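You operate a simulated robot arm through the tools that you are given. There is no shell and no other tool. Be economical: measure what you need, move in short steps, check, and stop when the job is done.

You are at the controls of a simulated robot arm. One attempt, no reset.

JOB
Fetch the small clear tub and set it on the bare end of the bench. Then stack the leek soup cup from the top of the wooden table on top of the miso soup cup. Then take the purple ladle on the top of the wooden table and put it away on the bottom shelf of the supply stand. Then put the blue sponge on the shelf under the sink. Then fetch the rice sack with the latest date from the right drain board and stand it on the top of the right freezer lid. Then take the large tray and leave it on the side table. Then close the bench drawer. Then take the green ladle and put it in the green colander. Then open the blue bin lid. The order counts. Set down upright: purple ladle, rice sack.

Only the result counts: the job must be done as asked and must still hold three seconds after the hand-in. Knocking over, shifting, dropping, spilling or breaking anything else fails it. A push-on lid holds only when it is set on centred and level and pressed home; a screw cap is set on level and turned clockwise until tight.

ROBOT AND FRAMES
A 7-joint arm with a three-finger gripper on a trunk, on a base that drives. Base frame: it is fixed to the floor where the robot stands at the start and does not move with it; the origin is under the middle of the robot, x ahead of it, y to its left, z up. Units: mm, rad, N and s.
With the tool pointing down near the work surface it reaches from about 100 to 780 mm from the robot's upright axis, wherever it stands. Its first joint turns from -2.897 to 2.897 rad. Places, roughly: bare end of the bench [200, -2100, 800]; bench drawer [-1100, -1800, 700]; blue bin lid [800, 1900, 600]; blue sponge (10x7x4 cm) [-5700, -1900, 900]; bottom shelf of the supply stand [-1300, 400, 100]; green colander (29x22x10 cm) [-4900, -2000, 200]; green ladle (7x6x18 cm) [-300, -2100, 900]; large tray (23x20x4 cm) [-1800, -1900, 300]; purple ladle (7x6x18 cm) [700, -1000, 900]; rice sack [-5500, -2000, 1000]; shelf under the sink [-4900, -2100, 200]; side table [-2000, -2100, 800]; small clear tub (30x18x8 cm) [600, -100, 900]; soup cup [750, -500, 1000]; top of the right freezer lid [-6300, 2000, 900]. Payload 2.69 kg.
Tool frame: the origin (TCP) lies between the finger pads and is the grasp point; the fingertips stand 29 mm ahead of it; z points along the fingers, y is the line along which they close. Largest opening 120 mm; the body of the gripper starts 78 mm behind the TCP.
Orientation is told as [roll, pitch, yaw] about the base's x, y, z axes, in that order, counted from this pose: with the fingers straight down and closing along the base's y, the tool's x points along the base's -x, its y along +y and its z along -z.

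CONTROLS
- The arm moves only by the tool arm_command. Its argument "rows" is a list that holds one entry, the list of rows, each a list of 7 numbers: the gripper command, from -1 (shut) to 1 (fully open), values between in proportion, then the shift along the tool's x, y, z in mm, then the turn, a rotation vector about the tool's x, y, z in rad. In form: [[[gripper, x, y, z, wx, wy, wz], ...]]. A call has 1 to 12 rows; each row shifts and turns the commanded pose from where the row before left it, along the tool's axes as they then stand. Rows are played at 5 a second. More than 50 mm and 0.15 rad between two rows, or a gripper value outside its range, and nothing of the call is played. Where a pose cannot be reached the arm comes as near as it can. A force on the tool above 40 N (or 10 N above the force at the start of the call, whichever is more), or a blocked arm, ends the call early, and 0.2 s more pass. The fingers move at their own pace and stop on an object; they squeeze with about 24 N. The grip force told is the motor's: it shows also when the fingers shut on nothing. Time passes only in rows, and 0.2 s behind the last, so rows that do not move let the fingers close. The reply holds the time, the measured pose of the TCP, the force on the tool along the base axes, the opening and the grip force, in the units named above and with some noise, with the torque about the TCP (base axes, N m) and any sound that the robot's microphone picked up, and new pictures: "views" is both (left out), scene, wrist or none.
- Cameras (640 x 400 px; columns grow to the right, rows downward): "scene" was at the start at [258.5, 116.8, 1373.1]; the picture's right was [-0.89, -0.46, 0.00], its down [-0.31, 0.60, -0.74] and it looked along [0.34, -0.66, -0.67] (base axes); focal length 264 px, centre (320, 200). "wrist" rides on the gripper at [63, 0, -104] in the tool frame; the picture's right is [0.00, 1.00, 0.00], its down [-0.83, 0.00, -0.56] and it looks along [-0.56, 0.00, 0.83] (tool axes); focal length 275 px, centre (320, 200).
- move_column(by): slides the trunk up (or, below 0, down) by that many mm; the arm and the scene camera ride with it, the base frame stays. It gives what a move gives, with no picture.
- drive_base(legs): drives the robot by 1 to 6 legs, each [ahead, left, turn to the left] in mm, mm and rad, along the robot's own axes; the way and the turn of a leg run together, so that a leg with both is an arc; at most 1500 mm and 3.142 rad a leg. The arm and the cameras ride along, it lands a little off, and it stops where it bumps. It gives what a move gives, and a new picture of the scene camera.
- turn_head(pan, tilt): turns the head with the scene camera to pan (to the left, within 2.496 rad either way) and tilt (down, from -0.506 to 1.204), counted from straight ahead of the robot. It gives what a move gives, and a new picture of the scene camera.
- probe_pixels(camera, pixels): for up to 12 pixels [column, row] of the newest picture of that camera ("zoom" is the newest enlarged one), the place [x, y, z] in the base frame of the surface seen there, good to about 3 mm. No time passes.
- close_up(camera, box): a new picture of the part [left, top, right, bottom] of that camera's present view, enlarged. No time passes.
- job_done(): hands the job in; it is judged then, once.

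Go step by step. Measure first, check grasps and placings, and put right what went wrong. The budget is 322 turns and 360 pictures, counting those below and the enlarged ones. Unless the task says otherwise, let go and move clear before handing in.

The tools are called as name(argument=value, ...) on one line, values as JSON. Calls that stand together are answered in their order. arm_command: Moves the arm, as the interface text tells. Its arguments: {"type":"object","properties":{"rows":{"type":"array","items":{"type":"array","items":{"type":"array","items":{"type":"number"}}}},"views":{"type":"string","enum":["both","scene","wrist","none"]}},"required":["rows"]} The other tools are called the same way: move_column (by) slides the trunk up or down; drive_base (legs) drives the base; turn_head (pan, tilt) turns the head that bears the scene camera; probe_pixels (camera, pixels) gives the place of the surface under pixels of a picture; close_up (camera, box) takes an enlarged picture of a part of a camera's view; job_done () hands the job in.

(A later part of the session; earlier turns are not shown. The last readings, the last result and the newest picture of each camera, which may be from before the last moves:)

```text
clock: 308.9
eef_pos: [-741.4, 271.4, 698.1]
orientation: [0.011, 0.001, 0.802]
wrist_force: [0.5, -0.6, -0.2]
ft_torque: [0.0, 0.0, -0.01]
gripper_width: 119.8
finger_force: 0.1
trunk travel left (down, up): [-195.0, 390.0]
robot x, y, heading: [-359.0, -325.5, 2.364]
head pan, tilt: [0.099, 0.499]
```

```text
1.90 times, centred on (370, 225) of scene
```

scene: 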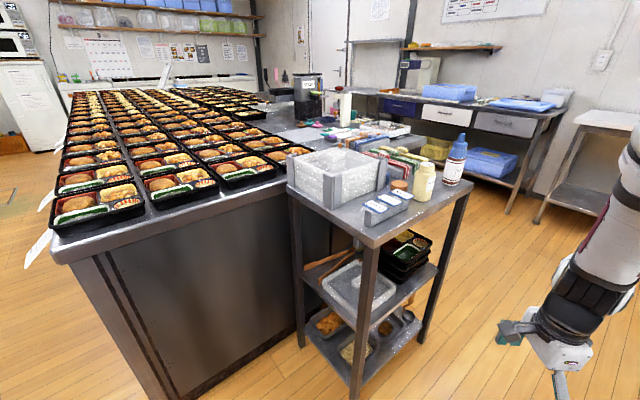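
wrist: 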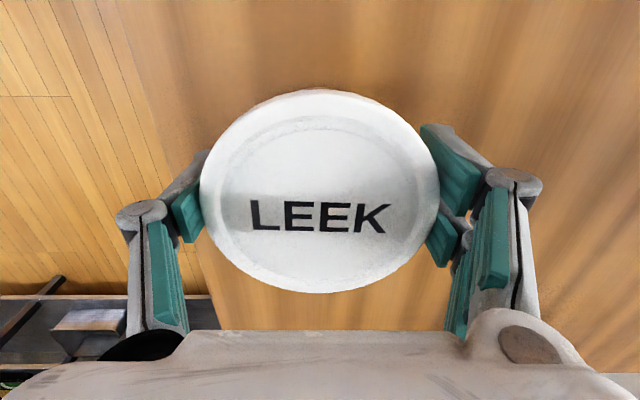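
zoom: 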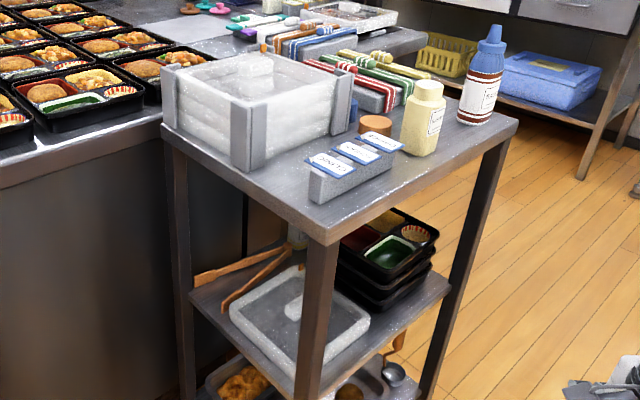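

I move to the east side of the stand, facing it, to see the bottom shelf.

drive_base(legs=[[390, -560, 0], [0, 0, 0.77]])

turn_head(pan=0.0, tilt=0.55)

close_up(camera="scene", box=[160, 100, 480, 340])

```text
clock: 314.7
eef_pos: [-944.5, 483.9, 697.6]
orientation: [0.01, 0.002, 1.602]
wrist_force: [-0.2, 0.3, 0.1]
ft_torque: [0.01, 0.0, 0.01]
gripper_width: 120.0
finger_force: 0.1
trunk travel left (down, up): [-195.0, 390.0]
robot x, y, heading: [-252.0, 339.6, -3.119]
head pan, tilt: [0.099, 0.499]
```

scene: 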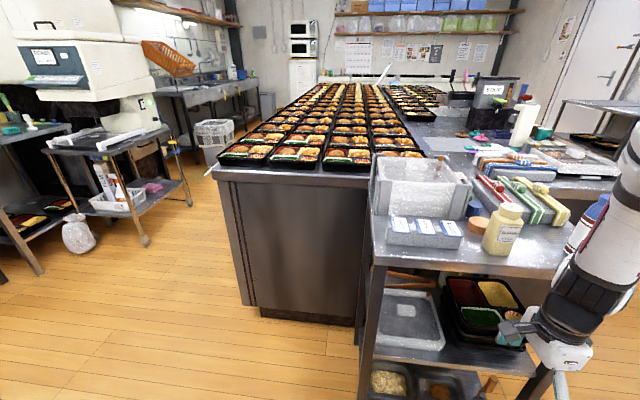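

```text
clock: 315.4
eef_pos: [-945.1, 483.9, 697.5]
orientation: [0.012, 0.002, 1.602]
wrist_force: [-0.4, 0.2, -0.6]
ft_torque: [0.01, 0.0, 0.01]
gripper_width: 120.0
finger_force: 0.1
trunk travel left (down, up): [-195.0, 390.0]
robot x, y, heading: [-248.9, 341.7, -3.116]
head pan, tilt: [0.0, 0.55]
```

scene: 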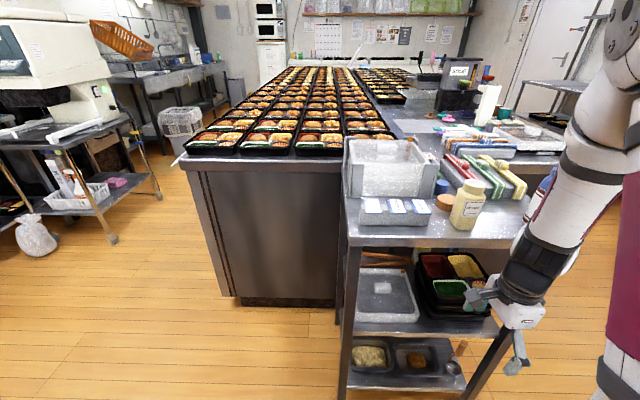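

```text
1.67 times, centred on (320, 220) of scene
```

zoom: 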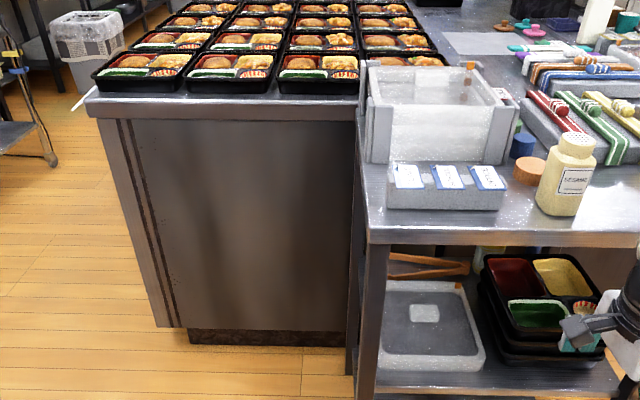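

drive_base(legs=[[0, -200, 0]])

move_column(by=-190)

turn_head(pan=0.05, tilt=0.6)

close_up(camera="scene", box=[220, 180, 540, 400])

```text
clock: 316.9
eef_pos: [-948.5, 683.1, 697.8]
orientation: [0.01, 0.002, 1.597]
wrist_force: [0.5, 0.4, -0.2]
ft_torque: [0.01, 0.0, 0.02]
gripper_width: 120.0
finger_force: 0.0
trunk travel left (down, up): [-195.0, 390.0]
robot x, y, heading: [-252.7, 541.4, -3.123]
head pan, tilt: [0.0, 0.55]
```

scene: 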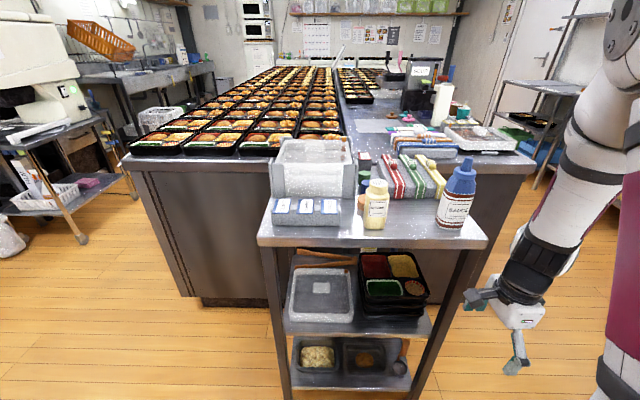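

```text
clock: 319.0
eef_pos: [-950.3, 684.0, 507.8]
orientation: [0.011, 0.002, 1.597]
wrist_force: [-0.9, 0.5, -0.6]
ft_torque: [0.0, -0.02, 0.0]
gripper_width: 120.1
finger_force: 0.1
trunk travel left (down, up): [-5.0, 580.0]
robot x, y, heading: [-254.3, 542.3, -3.119]
head pan, tilt: [0.0, 0.55]
```

```text
clock: 319.7
eef_pos: [-950.4, 682.6, 508.2]
orientation: [0.01, 0.0, 1.596]
wrist_force: [-0.2, -0.1, -0.3]
ft_torque: [-0.01, 0.04, 0.0]
gripper_width: 119.9
finger_force: 0.1
trunk travel left (down, up): [-5.0, 580.0]
robot x, y, heading: [-254.0, 540.8, -3.121]
head pan, tilt: [0.051, 0.6]
```

scene: 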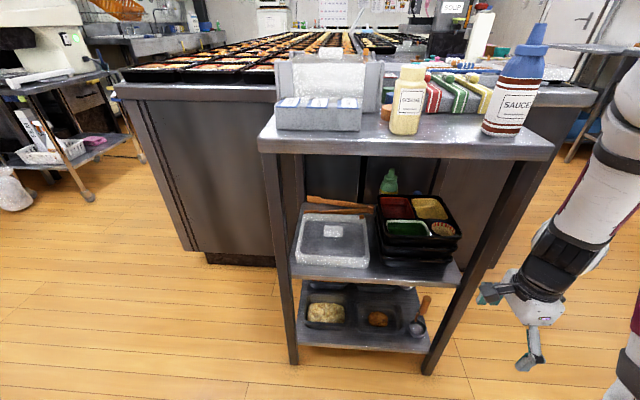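

```text
1.82 times, centred on (380, 290) of scene
```

zoom: 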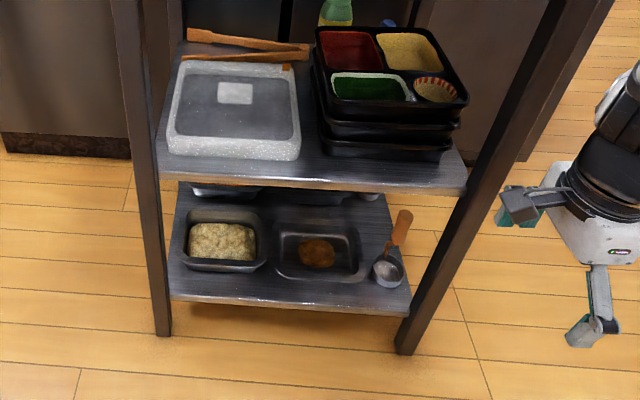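

The bottom shelf holds two trays in front, a brown ladle at the right, and maybe more behind. I measure the free spaces.

probe_pixels(camera="zoom", pixels=[[180, 295], [400, 308], [290, 300], [290, 285], [220, 272], [340, 280], [388, 272], [403, 215], [300, 190], [380, 225], [355, 200], [177, 230]])

close_up(camera="scene", box=[285, 270, 445, 370])

```text
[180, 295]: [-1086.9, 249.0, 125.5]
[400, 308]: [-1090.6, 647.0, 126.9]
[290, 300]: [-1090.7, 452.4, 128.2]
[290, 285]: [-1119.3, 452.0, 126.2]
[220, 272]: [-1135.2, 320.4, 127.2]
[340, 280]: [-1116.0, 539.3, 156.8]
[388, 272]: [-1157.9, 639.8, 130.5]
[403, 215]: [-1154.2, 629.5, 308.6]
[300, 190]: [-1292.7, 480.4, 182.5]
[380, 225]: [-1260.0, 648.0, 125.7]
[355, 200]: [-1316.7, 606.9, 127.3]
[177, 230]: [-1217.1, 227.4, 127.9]
```

```text
4.00 times, centred on (365, 320) of scene
```

zoom: 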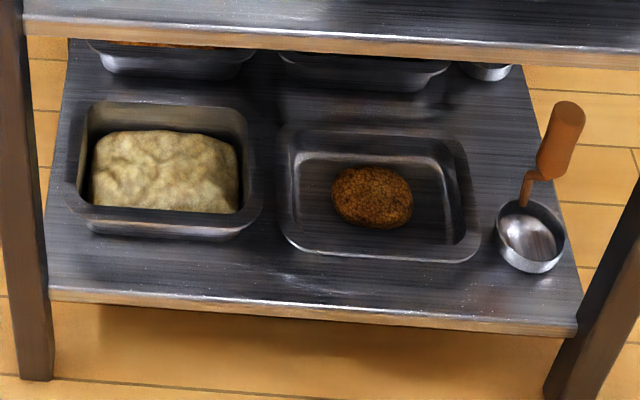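

I measure the free patch behind the brown ladle and the mid-shelf clearance.

probe_pixels(camera="zoom", pixels=[[478, 200], [462, 150], [530, 130], [548, 180], [500, 110], [490, 82], [515, 90], [500, 160], [540, 205], [448, 110], [300, 48], [560, 60]])

```text
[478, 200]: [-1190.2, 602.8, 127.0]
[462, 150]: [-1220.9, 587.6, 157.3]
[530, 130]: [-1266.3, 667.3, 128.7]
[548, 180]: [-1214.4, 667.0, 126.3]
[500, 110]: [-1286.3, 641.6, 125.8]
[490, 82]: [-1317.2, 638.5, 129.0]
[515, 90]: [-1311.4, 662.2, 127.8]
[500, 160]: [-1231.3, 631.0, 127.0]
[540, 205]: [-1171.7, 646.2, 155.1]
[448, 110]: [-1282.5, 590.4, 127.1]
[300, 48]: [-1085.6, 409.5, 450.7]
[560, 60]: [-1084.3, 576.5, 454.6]
```

There is a free patch about 75×100 mm at (-1262,625), reachable from the stand's +y end. So I'll take the purple ladle with a level hand. I raise up and drive back beside the table facing −y.

move_column(by=390)

drive_base(legs=[[0, 0, 1.55], [1020, 0, 0], [0, 300, 0]])

move_column(by=120)

```text
clock: 323.4
eef_pos: [-948.4, 683.0, 898.5]
orientation: [0.012, 0.001, 1.598]
wrist_force: [-0.6, 0.4, 0.4]
ft_torque: [-0.03, 0.03, 0.03]
gripper_width: 120.0
finger_force: 0.0
trunk travel left (down, up): [-395.0, 190.0]
robot x, y, heading: [-252.5, 538.8, -3.12]
head pan, tilt: [0.051, 0.6]
```

```text
clock: 334.1
eef_pos: [-116.6, -1175.6, 897.1]
orientation: [0.01, 0.001, 3.138]
wrist_force: [-0.7, -0.3, 0.7]
ft_torque: [-0.01, 0.02, 0.0]
gripper_width: 119.9
finger_force: 0.2
trunk travel left (down, up): [-395.0, 190.0]
robot x, y, heading: [46.6, -485.7, -1.575]
head pan, tilt: [0.051, 0.6]
```

scene: 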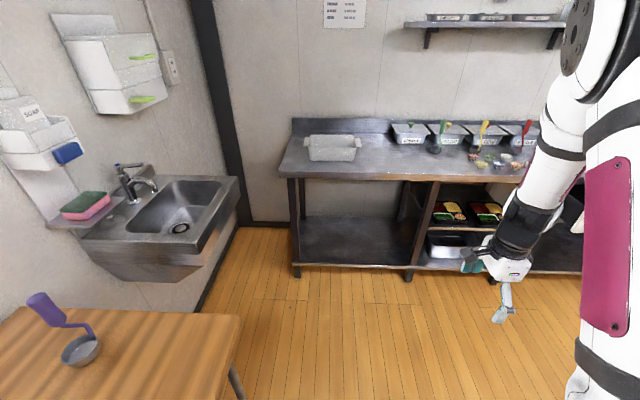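

```text
clock: 335.6
eef_pos: [-117.0, -1176.1, 1016.6]
orientation: [0.009, 0.002, 3.138]
wrist_force: [-0.5, -0.9, -0.4]
ft_torque: [-0.01, -0.05, 0.01]
gripper_width: 119.9
finger_force: 0.0
trunk travel left (down, up): [-515.0, 70.0]
robot x, y, heading: [48.3, -485.7, -1.579]
head pan, tilt: [0.051, 0.6]
```

Tool x already points toward the table (+x). I tilt the hand up to level.

arm_command(rows=[[[0.2, 0, 0, 0, 0, 0.143, 0], [0.2, 0, 0, 0, 0, 0.143, 0], [0.2, 0, 0, 0, 0, 0.143, 0], [0.2, 0, 0, 0, 0, 0.143, 0], [0.2, 0, 0, 0, 0, 0.143, 0], [0.2, 0, 0, 0, 0, 0.143, 0], [0.2, 0, 0, 0, 0, 0.143, 0], [0.2, 0, 0, 0, 0, 0.143, 0], [0.2, 0, 0, 0, 0, 0.143, 0], [0.2, 0, 0, 0, 0, 0.143, 0], [0.2, 0, 0, 0, 0, 0.13, 0], [0.2, 0, 0, 0, 0, 0, 0]]], views="none")

arm_command(rows=[[[0.2, 0, -14, 45, 0, 0, 0], [0.2, 0, -14, 45, 0, 0, 0], [0.2, 0, -14, 45, 0, 0, 0], [0.2, 0, -14, 45, 0, 0, 0], [0.2, 0, -14, 45, 0, 0, 0], [0.2, 0, -14, 45, 0, 0, 0], [0.2, 0, -14, 45, 0, 0, 0], [0.2, 0, -14, 45, 0, 0, 0], [0.2, 0, 0, 0, 0, 0, 0]]], views="both")

```text
clock: 338.2
eef_pos: [-117.5, -1175.7, 1017.9]
orientation: [0.912, 1.556, -2.233]
wrist_force: [0.5, -0.6, 0.9]
ft_torque: [-0.04, -0.01, 0.0]
gripper_width: 72.1
finger_force: 0.0
trunk travel left (down, up): [-515.0, 70.0]
robot x, y, heading: [43.6, -486.9, -1.578]
head pan, tilt: [0.051, 0.6]
```

```text
clock: 340.2
eef_pos: [243.0, -1064.2, 1013.3]
orientation: [0.801, 1.555, -2.343]
wrist_force: [-0.3, 0.3, 0.5]
ft_torque: [-0.02, -0.01, -0.01]
gripper_width: 72.1
finger_force: 0.1
trunk travel left (down, up): [-515.0, 70.0]
robot x, y, heading: [48.8, -487.8, -1.581]
head pan, tilt: [0.051, 0.6]
```

scene: 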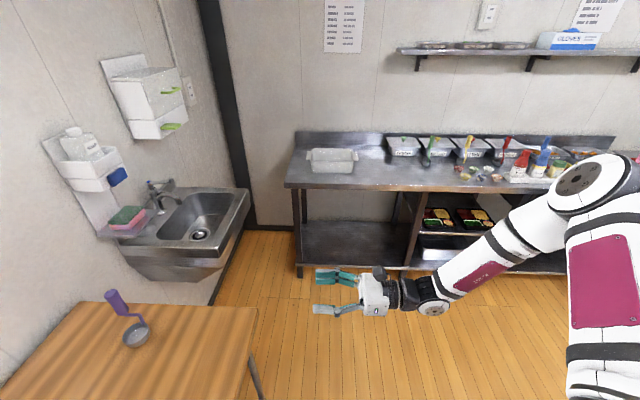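
wrist: 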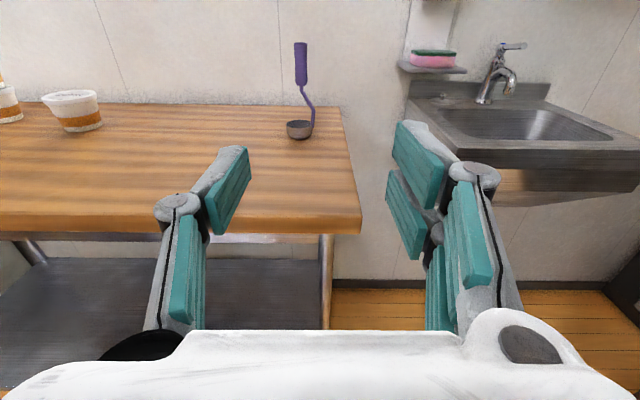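

probe_pixels(camera="wrist", pixels=[[300, 45], [300, 65], [301, 82], [309, 100], [313, 122], [299, 130], [288, 128], [312, 128], [299, 138], [295, 65], [306, 65]])

close_up(camera="wrist", box=[260, 30, 350, 150])

```text
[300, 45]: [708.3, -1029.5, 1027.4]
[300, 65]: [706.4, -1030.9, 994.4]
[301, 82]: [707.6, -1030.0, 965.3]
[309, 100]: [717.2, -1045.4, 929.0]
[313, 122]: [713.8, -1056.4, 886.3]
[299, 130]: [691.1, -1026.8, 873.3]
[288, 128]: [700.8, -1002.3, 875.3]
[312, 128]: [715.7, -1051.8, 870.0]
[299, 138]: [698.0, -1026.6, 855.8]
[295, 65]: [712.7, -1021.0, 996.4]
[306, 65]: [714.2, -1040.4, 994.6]
```

```text
3.33 times, centred on (305, 90) of wrist
```

zoom: 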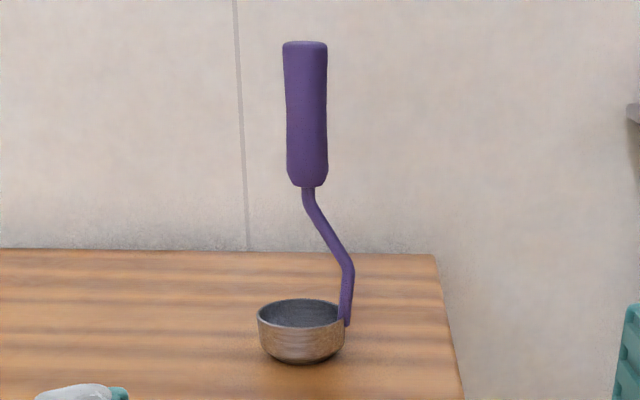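

The handle axis is at (717,-1030), z 955–1029, right above the bowl's centre. I sidestep 80 mm to the table and reach out level at z≈990 with the fingers open around it.

drive_base(legs=[[0, 80, 0]])

arm_command(rows=[[[0.2, -6, -8, 45, 0, 0, 0], [0.2, -6, -8, 45, 0, 0, 0], [0.2, -6, -8, 45, 0, 0, 0], [0.2, -5, -8, 45, 0, 0, 0], [0.2, 0, 0, 45, 0, 0, 0], [0.2, 0, 0, 45, 0, 0, 0], [0.2, 0, 0, 0, 0, 0, 0]]], views="wrist")

```text
clock: 341.3
eef_pos: [323.3, -1065.6, 1013.0]
orientation: [0.812, 1.555, -2.334]
wrist_force: [0.1, -0.8, 0.3]
ft_torque: [0.03, 0.02, 0.0]
gripper_width: 72.0
finger_force: 0.1
trunk travel left (down, up): [-515.0, 70.0]
robot x, y, heading: [130.0, -485.2, -1.581]
head pan, tilt: [0.051, 0.6]
```

scene: 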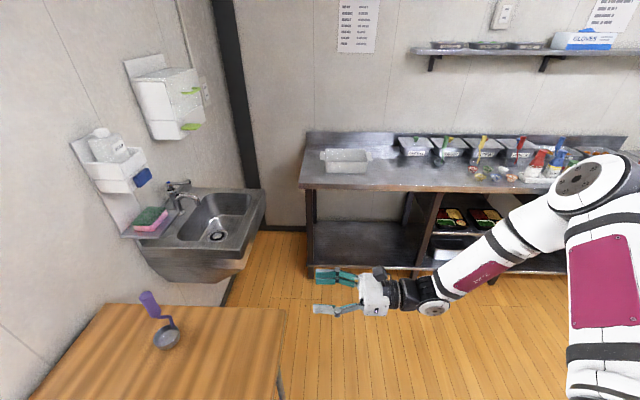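

```text
clock: 342.9
eef_pos: [592.9, -1034.9, 987.6]
orientation: [0.803, 1.554, -2.342]
wrist_force: [0.4, 0.5, -0.3]
ft_torque: [0.01, -0.03, 0.03]
gripper_width: 72.1
finger_force: 0.0
trunk travel left (down, up): [-515.0, 70.0]
robot x, y, heading: [126.6, -484.2, -1.581]
head pan, tilt: [0.051, 0.6]
```

wrist: 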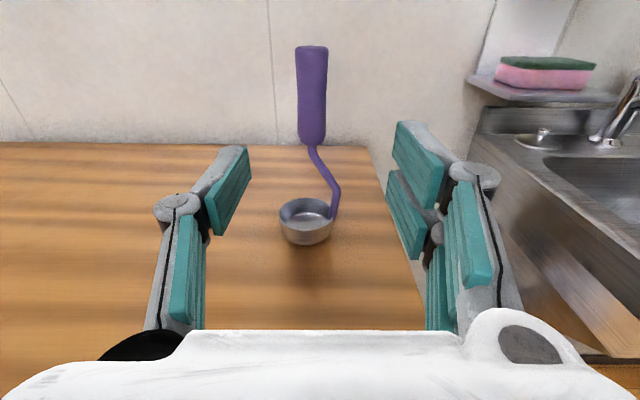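

arm_command(rows=[[[0.2, 0, -4.5, 42, 0, 0, 0], [0.2, 0, 0, 42, 0, 0, 0], [0.2, 0, 0, 36, 0, 0, 0], [0.2, 0, 0, 0, 0, 0, 0]]], views="wrist")

```text
clock: 343.9
eef_pos: [712.7, -1030.6, 984.6]
orientation: [0.778, 1.557, -2.37]
wrist_force: [0.0, 0.1, -0.7]
ft_torque: [-0.01, 0.0, -0.03]
gripper_width: 72.2
finger_force: 0.0
trunk travel left (down, up): [-515.0, 70.0]
robot x, y, heading: [124.7, -489.5, -1.586]
head pan, tilt: [0.051, 0.6]
```

wrist: 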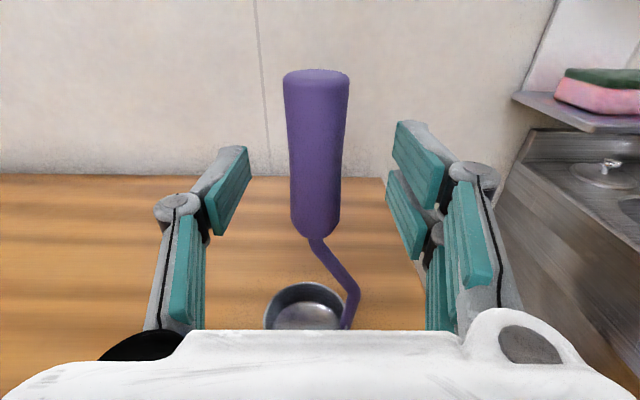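

The handle is between the fingers. I close and lift.

arm_command(rows=[[[-0.3, 0, 0, 0, 0, 0, 0], [-1, 0, 0, 0, 0, 0, 0], [-1, 0, 0, 0, 0, 0, 0], [-1, 0, 0, 0, 0, 0, 0], [-1, 20, 0, 0, 0, 0, 0], [-1, 30, 0, 0, 0, 0, 0], [-1, 0, 0, 0, 0, 0, 0]]], views="wrist")

```text
clock: 345.5
eef_pos: [710.7, -1030.8, 1036.5]
orientation: [0.769, 1.557, -2.375]
wrist_force: [0.4, -0.6, -0.9]
ft_torque: [-0.01, 0.0, -0.07]
gripper_width: 21.7
finger_force: 24.8
trunk travel left (down, up): [-515.0, 70.0]
robot x, y, heading: [125.8, -487.1, -1.583]
head pan, tilt: [0.051, 0.6]
```

wrist: 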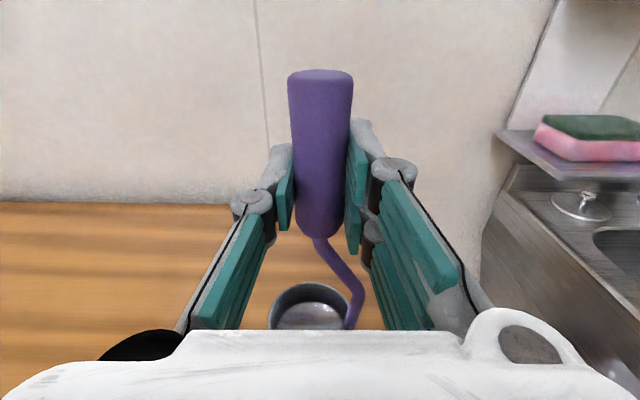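

Ladle held (21.7 mm); its bottom is 135 mm below the TCP. I withdraw the hand to x≈250.

arm_command(rows=[[[-1, 0, 0, -46, 0, 0, 0], [-1, 0, 0, -46, 0, 0, 0], [-1, 0, 0, -46, 0, 0, 0], [-1, 0, 0, -46, 0, 0, 0], [-1, 0, 0, -46, 0, 0, 0], [-1, 0, 0, -46, 0, 0, 0], [-1, 0, 0, -46, 0, 0, 0], [-1, 0, 0, -46, 0, 0, 0], [-1, 0, 0, -46, 0, 0, 0], [-1, 0, 0, 0, 0, 0, 0]]], views="none")

drive_base(legs=[[0, -350, 0], [-1400, 0, 0]])

```text
clock: 347.7
eef_pos: [299.3, -1025.5, 1042.0]
orientation: [0.806, 1.556, -2.342]
wrist_force: [-0.8, 0.9, -0.6]
ft_torque: [-0.01, 0.03, -0.04]
gripper_width: 21.8
finger_force: 24.1
trunk travel left (down, up): [-515.0, 70.0]
robot x, y, heading: [125.4, -485.2, -1.581]
head pan, tilt: [0.051, 0.6]
```

```text
clock: 356.5
eef_pos: [-30.3, 384.0, 1042.3]
orientation: [0.811, 1.555, -2.33]
wrist_force: [0.5, -0.3, -1.3]
ft_torque: [0.0, 0.0, -0.03]
gripper_width: 21.8
finger_force: 24.2
trunk travel left (down, up): [-515.0, 70.0]
robot x, y, heading: [-206.3, 924.6, -1.575]
head pan, tilt: [0.051, 0.6]
```

scene: 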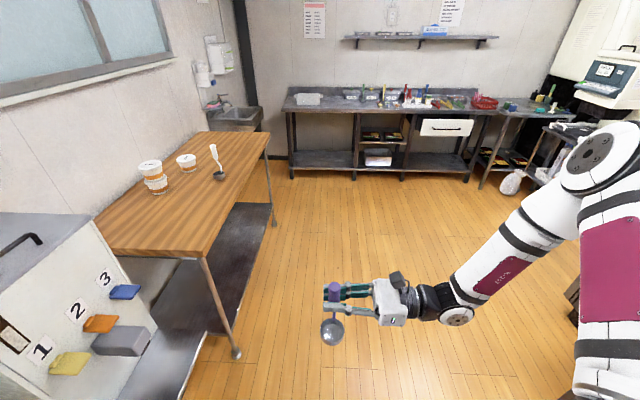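

I turn right to face −x, and check the surroundings before approaching the stand's +y end.

drive_base(legs=[[0, 130, 0], [0, 0, -1.566]])

turn_head(pan=0.2, tilt=0.6)

```text
clock: 361.6
eef_pos: [-613.8, 742.6, 1042.8]
orientation: [0.813, 1.554, 2.396]
wrist_force: [1.2, -0.7, -1.5]
ft_torque: [0.03, -0.01, -0.01]
gripper_width: 22.0
finger_force: 23.6
trunk travel left (down, up): [-515.0, 70.0]
robot x, y, heading: [-76.4, 924.9, -3.133]
head pan, tilt: [0.051, 0.6]
```

scene: 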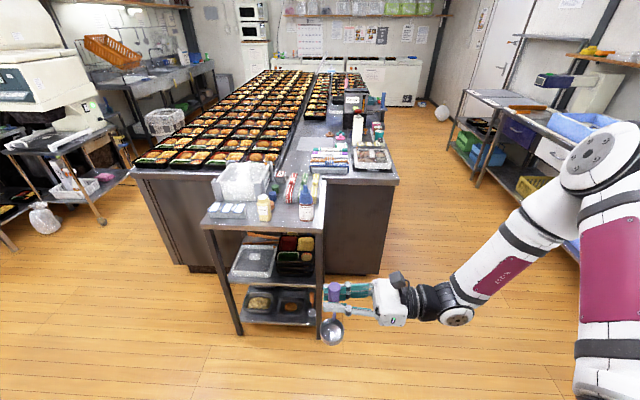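

```text
clock: 362.3
eef_pos: [-612.6, 741.8, 1041.5]
orientation: [0.806, 1.553, 2.39]
wrist_force: [0.0, 0.3, -0.5]
ft_torque: [0.02, 0.01, 0.03]
gripper_width: 21.7
finger_force: 23.6
trunk travel left (down, up): [-515.0, 70.0]
robot x, y, heading: [-76.0, 922.0, -3.131]
head pan, tilt: [0.201, 0.6]
```

scene: 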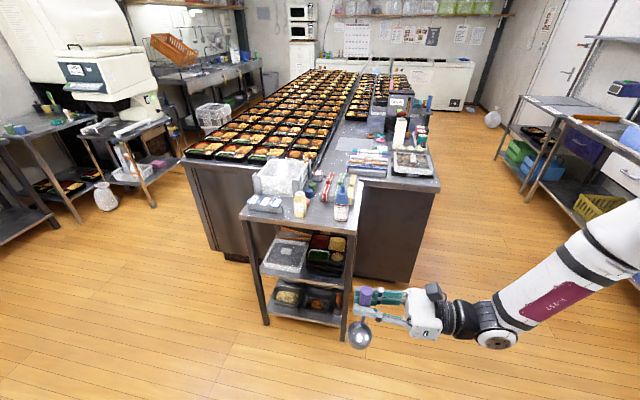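

probe_pixels(camera="scene", pixels=[[438, 190], [410, 278], [355, 235], [350, 330], [500, 340], [340, 215], [600, 215], [558, 225]])

```text
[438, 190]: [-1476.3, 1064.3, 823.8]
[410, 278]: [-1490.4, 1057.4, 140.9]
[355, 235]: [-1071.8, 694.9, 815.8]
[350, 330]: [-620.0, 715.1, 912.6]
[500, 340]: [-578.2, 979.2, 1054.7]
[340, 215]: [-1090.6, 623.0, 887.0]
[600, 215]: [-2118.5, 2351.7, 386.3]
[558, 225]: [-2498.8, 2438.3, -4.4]
```

The island face is at x=-1480, leaving room. I lower the trunk and hand here in the open: target TCP z≈275 (the ladle's bottom about 13 mm above the shelf at 127).

move_column(by=-400)

arm_command(rows=[[[-1, -42, 0, 0, 0, 0, 0], [-1, -42, 0, 0, 0, 0, 0], [-1, -42, 0, 0, 0, 0, 0], [-1, -42, 0, 0, 0, 0, 0], [-1, -42, 0, 0, 0, 0, 0], [-1, -42, 0, 0, 0, 0, 0], [-1, -42, 0, 0, 0, 0, 0], [-1, 0, 0, 0, 0, 0, 0]]], views="both")

```text
clock: 366.1
eef_pos: [-663.0, 743.1, 641.6]
orientation: [0.914, 1.555, 2.502]
wrist_force: [0.8, 0.1, -0.9]
ft_torque: [0.03, 0.02, 0.02]
gripper_width: 21.7
finger_force: 23.8
trunk travel left (down, up): [-115.0, 470.0]
robot x, y, heading: [-75.7, 923.0, -3.137]
head pan, tilt: [0.201, 0.6]
```

```text
clock: 367.9
eef_pos: [-667.2, 745.1, 347.0]
orientation: [0.905, 1.557, 2.49]
wrist_force: [-0.4, 0.8, -2.3]
ft_torque: [0.02, 0.0, -0.01]
gripper_width: 21.9
finger_force: 23.9
trunk travel left (down, up): [-115.0, 470.0]
robot x, y, heading: [-75.5, 924.6, -3.137]
head pan, tilt: [0.201, 0.6]
```

scene: 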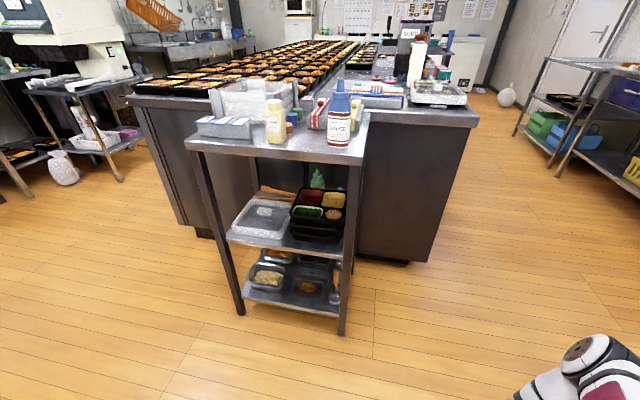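
wrist: 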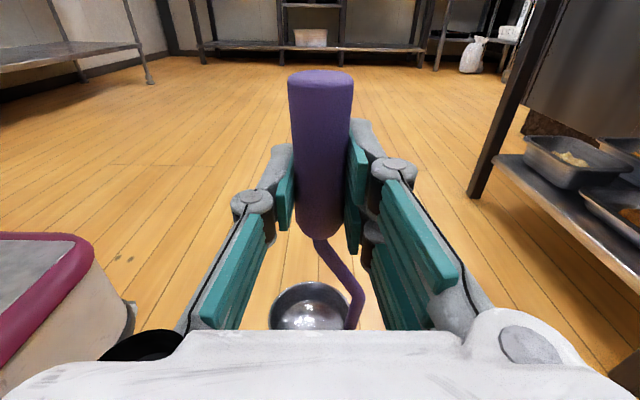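

I drive so the hand is just off the stand's +y end at (-1262,860).

drive_base(legs=[[0, -120, 0], [590, 0, 0]])

arm_command(rows=[[[-1, -30, 0, 0, 0, 0, 0], [-1, -30, 0, 0, 0, 0, 0], [-1, 0, 0, 0, 0, 0, 0]]], views="wrist")

```text
clock: 372.1
eef_pos: [-1259.6, 856.1, 347.8]
orientation: [0.906, 1.557, 2.498]
wrist_force: [0.6, 0.0, -0.5]
ft_torque: [0.04, -0.01, -0.01]
gripper_width: 21.9
finger_force: 23.8
trunk travel left (down, up): [-115.0, 470.0]
robot x, y, heading: [-670.4, 1039.3, -3.133]
head pan, tilt: [0.201, 0.6]
```

scene: 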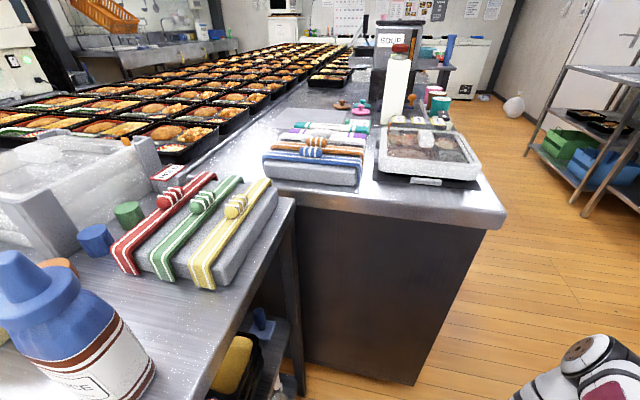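

```text
clock: 372.9
eef_pos: [-1258.7, 858.5, 285.3]
orientation: [0.917, 1.555, 2.506]
wrist_force: [-0.5, 0.4, -0.5]
ft_torque: [0.02, 0.0, 0.05]
gripper_width: 21.9
finger_force: 23.8
trunk travel left (down, up): [-115.0, 470.0]
robot x, y, heading: [-668.0, 1038.2, -3.137]
head pan, tilt: [0.201, 0.6]
```

wrist: 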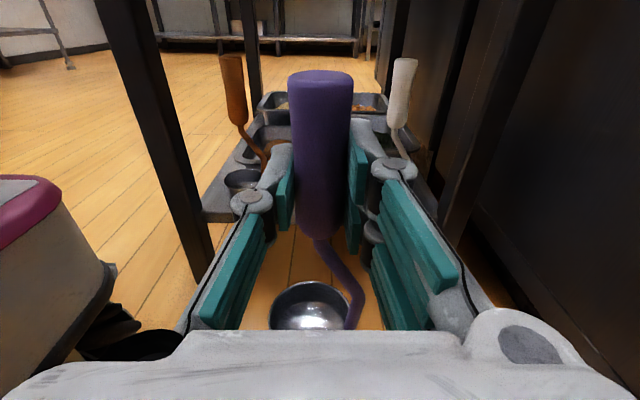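

A white ladle stands behind too (400,110). I measure both neighbours relative to my path.

probe_pixels(camera="wrist", pixels=[[245, 175], [262, 180], [238, 110], [402, 90], [400, 135], [275, 150], [385, 140], [225, 215], [365, 148], [410, 165]])

close_up(camera="wrist", box=[180, 40, 460, 240])

```text
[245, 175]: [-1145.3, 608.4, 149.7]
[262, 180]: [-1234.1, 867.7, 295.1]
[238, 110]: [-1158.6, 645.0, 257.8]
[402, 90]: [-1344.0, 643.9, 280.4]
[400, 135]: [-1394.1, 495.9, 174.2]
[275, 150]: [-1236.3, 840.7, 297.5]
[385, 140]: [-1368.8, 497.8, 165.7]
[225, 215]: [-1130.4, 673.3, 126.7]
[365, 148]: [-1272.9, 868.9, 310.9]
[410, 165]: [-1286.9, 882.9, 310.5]
```

```text
2.00 times, centred on (320, 140) of wrist
```

zoom: 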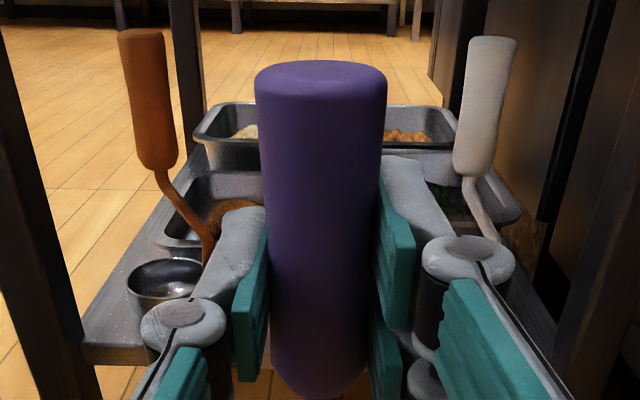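

The free gap between the brown and white ladles is x -1185…-1314, so I aim for x=-1250, y=628. I slide in at z 285.

arm_command(rows=[[[-1, 0, -9, 46, 0, 0, 0], [-1, 0, 0, 46, 0, 0, 0], [-1, 0, 0, 46, 0, 0, 0], [-1, 0, 0, 46, 0, 0, 0], [-1, 0, 0, 45, 0, 0, 0], [-1, 0, 0, 0, 0, 0, 0]]], views="wrist")

```text
clock: 374.3
eef_pos: [-1245.8, 628.7, 283.9]
orientation: [0.909, 1.559, 2.496]
wrist_force: [-0.6, -0.9, -1.3]
ft_torque: [0.01, 0.0, 0.0]
gripper_width: 21.7
finger_force: 23.8
trunk travel left (down, up): [-115.0, 470.0]
robot x, y, heading: [-663.8, 1038.9, -3.128]
head pan, tilt: [0.201, 0.6]
```

wrist: 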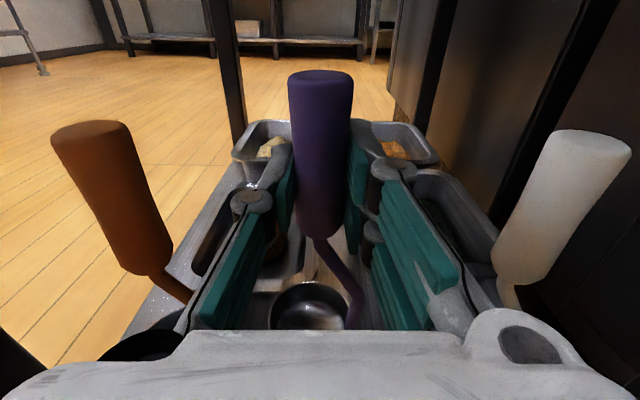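

probe_pixels(camera="wrist", pixels=[[262, 285], [285, 275], [300, 270], [330, 265], [308, 290], [268, 262], [150, 320], [185, 290], [505, 290], [345, 275]])

close_up(camera="wrist", box=[220, 200, 400, 340])

```text
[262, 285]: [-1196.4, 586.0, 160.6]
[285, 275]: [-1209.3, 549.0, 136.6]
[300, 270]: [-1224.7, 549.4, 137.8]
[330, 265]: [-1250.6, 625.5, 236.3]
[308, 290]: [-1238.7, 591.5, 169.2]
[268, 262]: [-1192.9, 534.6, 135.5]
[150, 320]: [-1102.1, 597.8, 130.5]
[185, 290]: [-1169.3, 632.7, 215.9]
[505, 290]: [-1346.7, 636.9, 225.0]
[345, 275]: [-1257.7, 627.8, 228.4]
```

```text
2.86 times, centred on (310, 270) of wrist
```

zoom: 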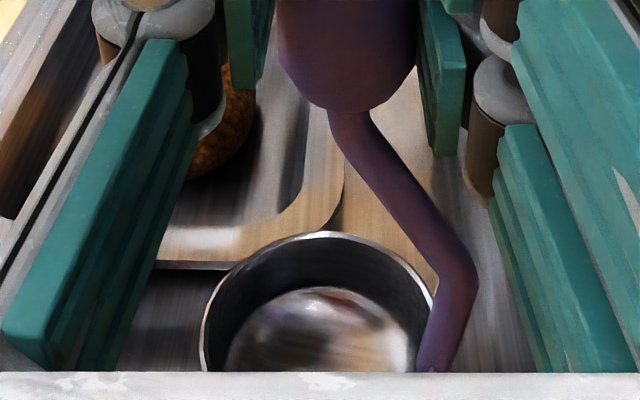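

The bowl's far rim is very close to the tray rim, so I shift back 11 mm and 12 mm toward −x before lowering.

arm_command(rows=[[[-1, 0, 12, -11, 0, 0, 0], [-1, -12, 0, 0, 0, 0, 0], [-1, 0, 0, 0, 0, 0, 0]]], views="none")

close_up(camera="wrist", box=[140, 100, 520, 340])

```text
clock: 375.1
eef_pos: [-1257.2, 639.7, 275.0]
orientation: [0.9, 1.557, 2.486]
wrist_force: [0.0, -0.7, -1.0]
ft_torque: [0.02, -0.02, 0.03]
gripper_width: 22.0
finger_force: 24.0
trunk travel left (down, up): [-115.0, 470.0]
robot x, y, heading: [-663.5, 1030.9, -3.134]
head pan, tilt: [0.201, 0.6]
```

```text
1.67 times, centred on (330, 220) of wrist
```

zoom: 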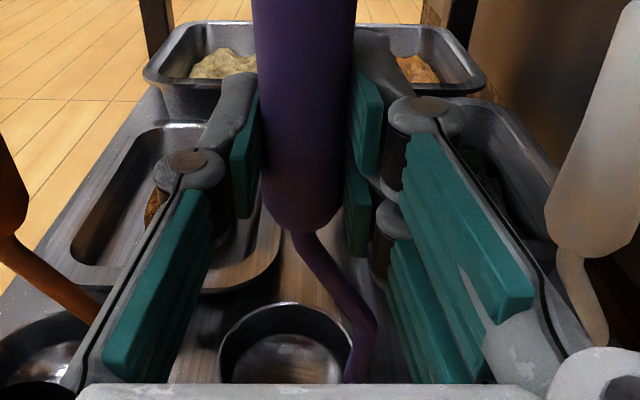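

arm_command(rows=[[[-1, -7, 0, 0, 0, 0, 0], [-1, -3, 0, 0, 0, 0, 0], [-1, -2, 0, 0, 0, 0, 0], [-1, -2, 0, 0, 0, 0, 0], [-1, 0, 0, 0, 0, 0, 0]]], views="none")

```text
clock: 376.3
eef_pos: [-1260.6, 638.6, 263.1]
orientation: [1.394, 1.559, 2.979]
wrist_force: [3.6, -1.8, 33.1]
ft_torque: [-0.28, -0.54, 0.05]
gripper_width: 22.3
finger_force: 24.5
trunk travel left (down, up): [-115.0, 470.0]
robot x, y, heading: [-666.9, 1040.2, -3.13]
head pan, tilt: [0.201, 0.6]
```

Contact at z 263 as expected. I ease up 1 mm, open to ~60 mm and withdraw straight back.

arm_command(rows=[[[-1, 1.5, 0, 0, 0, 0, 0], [-0.5, 0, 0, 0, 0, 0, 0], [0, 0, 0, 0, 0, 0, 0], [0, 0, 0, 0, 0, 0, 0], [0, 0, 0, -30, 0, 0, 0], [0, 0, 0, -45, 0, 0, 0], [0, 0, 0, -45, 0, 0, 0], [0, 0, 0, -45, 0, 0, 0], [0, 0, 0, 0, 0, 0, 0]]], views="wrist")

```text
clock: 378.3
eef_pos: [-1262.4, 805.5, 260.7]
orientation: [0.98, 1.554, 2.569]
wrist_force: [0.3, -0.9, 1.1]
ft_torque: [0.02, 0.04, -0.02]
gripper_width: 60.0
finger_force: 0.2
trunk travel left (down, up): [-115.0, 470.0]
robot x, y, heading: [-666.3, 1034.0, -3.134]
head pan, tilt: [0.201, 0.6]
```

wrist: 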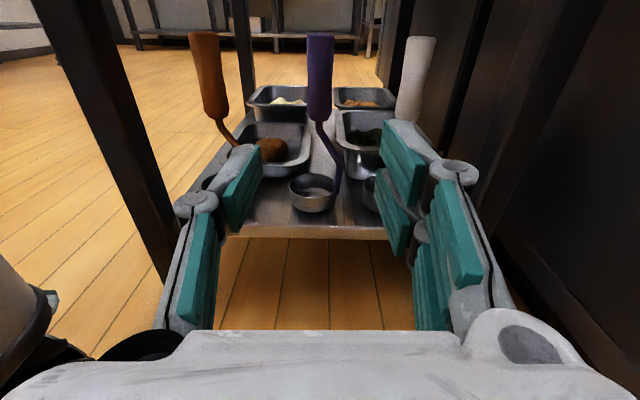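

The purple ladle stands upright on the bottom shelf, clear of its neighbours. Next is the sponge, at the far west end. I withdraw, restore the hand, and head for the south aisle.

arm_command(rows=[[[0, 0, 0, -45, 0, 0, 0], [0, 0, 0, -45, 0, 0, 0], [0, 45, 0, 0, 0, 0, 0], [0, 45, 0, 0, 0, 0, 0], [0, 45, 0, 0, 0, 0, 0], [0, 45, 0, 0, 0, 0, 0], [0, 0, 0, 0, 0, 0, 0]]], views="none")

drive_base(legs=[[-400, 0, 0]])

move_column(by=300)

arm_command(rows=[[[0, 0, 0, 0, 0, -0.143, 0], [0, 0, 0, 0, 0, -0.143, 0], [0, 0, 0, 0, 0, -0.143, 0], [0, 0, 0, 0, 0, -0.143, 0], [0, 0, 0, 0, 0, -0.143, 0], [0, 0, 0, 0, 0, -0.143, 0], [0, 0, 0, 0, 0, -0.143, 0], [0, 0, 0, 0, 0, -0.143, 0], [0, 0, 0, 0, 0, -0.143, 0], [0, 0, 0, 0, 0, -0.143, 0], [0, 0, 0, 0, 0, -0.13, 0], [0, 0, 0, 0, 0, 0, 0]]], views="none")

```text
clock: 379.9
eef_pos: [-1261.6, 891.6, 442.7]
orientation: [0.898, 1.557, 2.483]
wrist_force: [-0.4, -0.7, 0.1]
ft_torque: [-0.02, -0.01, 0.03]
gripper_width: 59.8
finger_force: 0.1
trunk travel left (down, up): [-115.0, 470.0]
robot x, y, heading: [-666.2, 1038.0, -3.132]
head pan, tilt: [0.201, 0.6]
```

```text
clock: 382.4
eef_pos: [-871.8, 896.5, 444.2]
orientation: [0.911, 1.556, 2.495]
wrist_force: [-0.4, 0.3, 0.3]
ft_torque: [-0.01, 0.0, 0.01]
gripper_width: 60.2
finger_force: 0.0
trunk travel left (down, up): [-115.0, 470.0]
robot x, y, heading: [-274.9, 1042.7, -3.132]
head pan, tilt: [0.201, 0.6]
```

scene: 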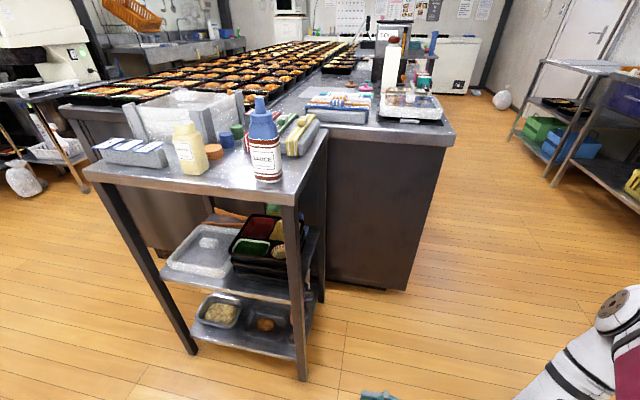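

```text
clock: 385.4
eef_pos: [-871.7, 896.7, 743.4]
orientation: [0.904, 1.557, 2.489]
wrist_force: [-1.3, -0.8, -0.4]
ft_torque: [-0.02, -0.03, 0.04]
gripper_width: 60.0
finger_force: 0.0
trunk travel left (down, up): [-415.0, 170.0]
robot x, y, heading: [-273.7, 1039.6, -3.135]
head pan, tilt: [0.201, 0.6]
```

```text
clock: 388.0
eef_pos: [-871.9, 897.0, 744.4]
orientation: [0.013, 0.001, 1.583]
wrist_force: [-0.1, -0.2, -0.5]
ft_torque: [-0.02, 0.0, 0.03]
gripper_width: 60.0
finger_force: 0.0
trunk travel left (down, up): [-415.0, 170.0]
robot x, y, heading: [-278.2, 1042.0, -3.137]
head pan, tilt: [0.201, 0.6]
```

move_column(by=150)

arm_command(rows=[[[0, 0, -20, -40, 0, 0, 0], [0, 0, -20, -40, 0, 0, 0], [0, 0, -20, -40, 0, 0, 0], [0, 0, -20, 0, 0, 0, 0], [0, 0, 0, 0, 0, 0, 0]]], views="none")

drive_base(legs=[[0, 1450, 0], [0, 500, 0]])

turn_head(pan=0.0, tilt=0.35)

```text
clock: 389.7
eef_pos: [-873.3, 896.6, 893.1]
orientation: [0.009, 0.003, 1.584]
wrist_force: [0.5, 0.3, 0.6]
ft_torque: [0.01, 0.01, -0.03]
gripper_width: 59.8
finger_force: 0.1
trunk travel left (down, up): [-565.0, 20.0]
robot x, y, heading: [-274.4, 1041.0, -3.134]
head pan, tilt: [0.201, 0.6]
```

```text
clock: 390.9
eef_pos: [-790.7, 897.7, 1014.1]
orientation: [0.011, 0.005, 1.585]
wrist_force: [0.2, 0.0, -0.4]
ft_torque: [0.0, 0.02, -0.01]
gripper_width: 59.9
finger_force: 0.0
trunk travel left (down, up): [-565.0, 20.0]
robot x, y, heading: [-276.1, 1041.1, -3.14]
head pan, tilt: [0.201, 0.6]
```

```text
clock: 400.5
eef_pos: [-819.1, -999.5, 1012.8]
orientation: [0.011, 0.003, 1.557]
wrist_force: [-0.6, -0.1, -0.8]
ft_torque: [-0.01, -0.01, -0.03]
gripper_width: 59.6
finger_force: 0.1
trunk travel left (down, up): [-565.0, 20.0]
robot x, y, heading: [-296.2, -867.6, 3.12]
head pan, tilt: [0.201, 0.6]
```

scene: 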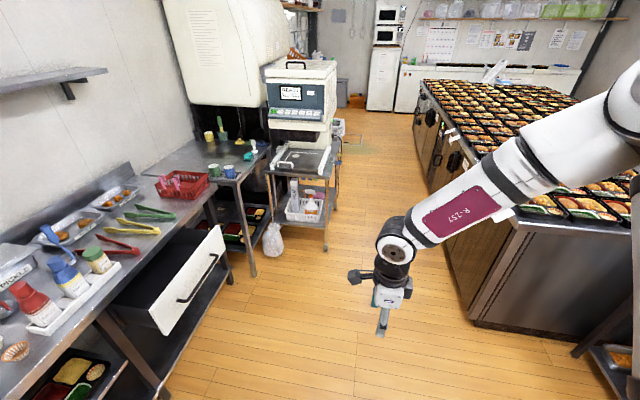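

```text
clock: 401.3
eef_pos: [-819.3, -999.3, 1011.3]
orientation: [0.009, 0.005, 1.559]
wrist_force: [0.4, -0.3, 0.5]
ft_torque: [0.0, -0.01, 0.02]
gripper_width: 59.7
finger_force: 0.2
trunk travel left (down, up): [-565.0, 20.0]
robot x, y, heading: [-302.1, -871.3, 3.117]
head pan, tilt: [0.0, 0.351]
```

scene: 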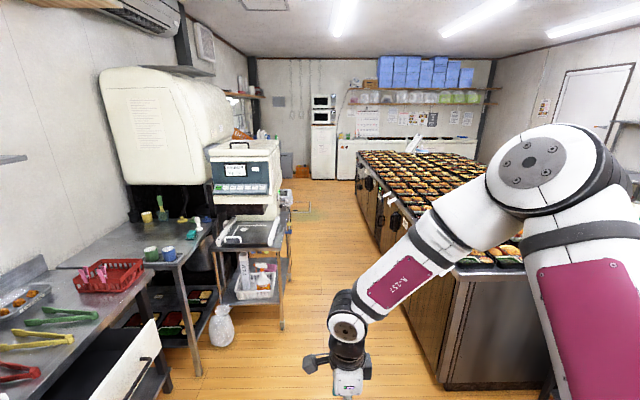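

The aisle runs west between the cart on the left and the island on the right. I measure its width.

probe_pixels(camera="scene", pixels=[[283, 322], [197, 372], [222, 330], [440, 383], [390, 260], [362, 190], [280, 215], [287, 180], [310, 215], [165, 375]])

```text
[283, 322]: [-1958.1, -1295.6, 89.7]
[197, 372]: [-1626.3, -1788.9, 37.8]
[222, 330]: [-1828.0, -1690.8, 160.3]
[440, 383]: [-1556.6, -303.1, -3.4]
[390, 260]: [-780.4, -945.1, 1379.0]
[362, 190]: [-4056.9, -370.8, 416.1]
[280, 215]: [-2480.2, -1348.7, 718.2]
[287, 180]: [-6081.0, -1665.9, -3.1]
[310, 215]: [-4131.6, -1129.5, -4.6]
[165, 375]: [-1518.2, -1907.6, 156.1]
```

The aisle is about 930 mm wide, so I drive west along y≈-820.

drive_base(legs=[[0, -50, 0.022], [1500, 0, 0], [1300, 0, 0]])

turn_head(pan=0.5, tilt=0.4)

```text
clock: 415.3
eef_pos: [-3604.1, -1024.8, 1013.7]
orientation: [0.011, 0.004, 1.597]
wrist_force: [1.2, 0.3, 0.4]
ft_torque: [0.01, -0.01, 0.0]
gripper_width: 59.9
finger_force: 0.0
trunk travel left (down, up): [-565.0, 20.0]
robot x, y, heading: [-3089.6, -874.8, -3.123]
head pan, tilt: [0.0, 0.351]
```

scene: 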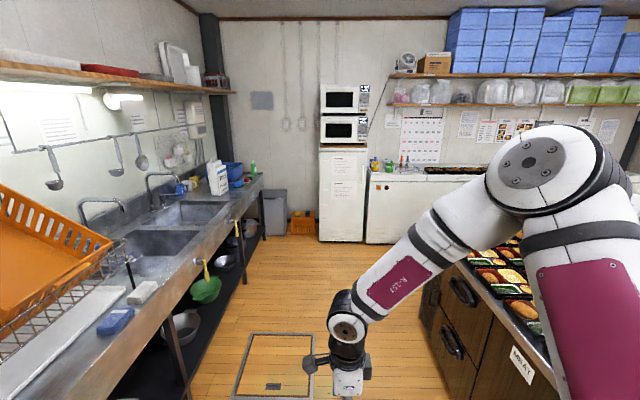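

```text
clock: 416.2
eef_pos: [-3604.2, -1024.8, 1013.6]
orientation: [0.01, 0.002, 1.598]
wrist_force: [-1.1, -0.6, -0.2]
ft_torque: [-0.01, 0.02, -0.02]
gripper_width: 60.1
finger_force: 0.0
trunk travel left (down, up): [-565.0, 20.0]
robot x, y, heading: [-3093.3, -873.9, -3.12]
head pan, tilt: [0.499, 0.4]
```

scene: 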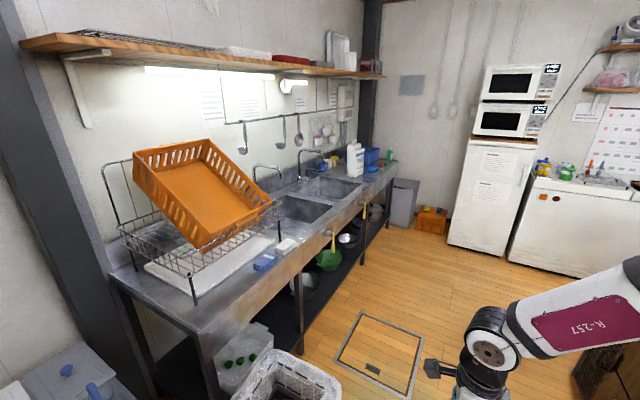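

The sinks are on the left; the right drain board with the rice sack (353,160) and blue things is at the far end. I drive on along the aisle.

drive_base(legs=[[1500, 0, -0.02], [500, 0, 0]])

turn_head(pan=1.3, tilt=0.5)

```text
clock: 426.2
eef_pos: [-5616.2, -1041.0, 1012.5]
orientation: [0.01, 0.004, 1.592]
wrist_force: [0.7, 0.1, -0.1]
ft_torque: [-0.04, 0.01, -0.03]
gripper_width: 60.0
finger_force: 0.1
trunk travel left (down, up): [-565.0, 20.0]
robot x, y, heading: [-5101.6, -895.2, -3.126]
head pan, tilt: [0.499, 0.4]
```

scene: 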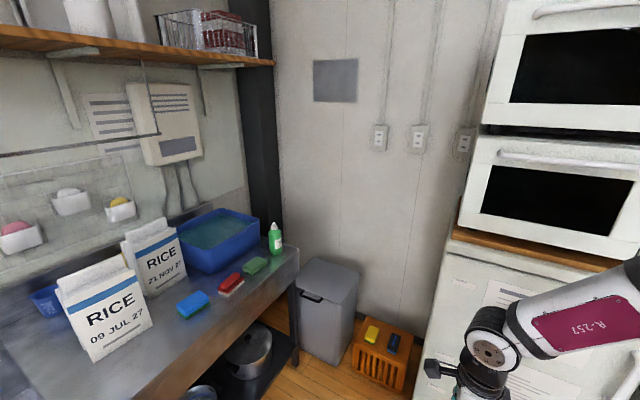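

```text
clock: 427.4
eef_pos: [-5616.4, -1040.5, 1012.3]
orientation: [0.01, 0.004, 1.592]
wrist_force: [-0.5, 0.0, 0.5]
ft_torque: [0.03, 0.01, 0.0]
gripper_width: 60.1
finger_force: 0.1
trunk travel left (down, up): [-565.0, 20.0]
robot x, y, heading: [-5103.2, -895.0, -3.127]
head pan, tilt: [1.3, 0.499]
```

scene: 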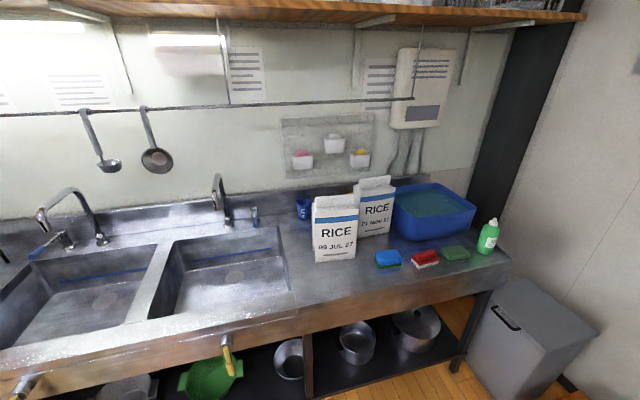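

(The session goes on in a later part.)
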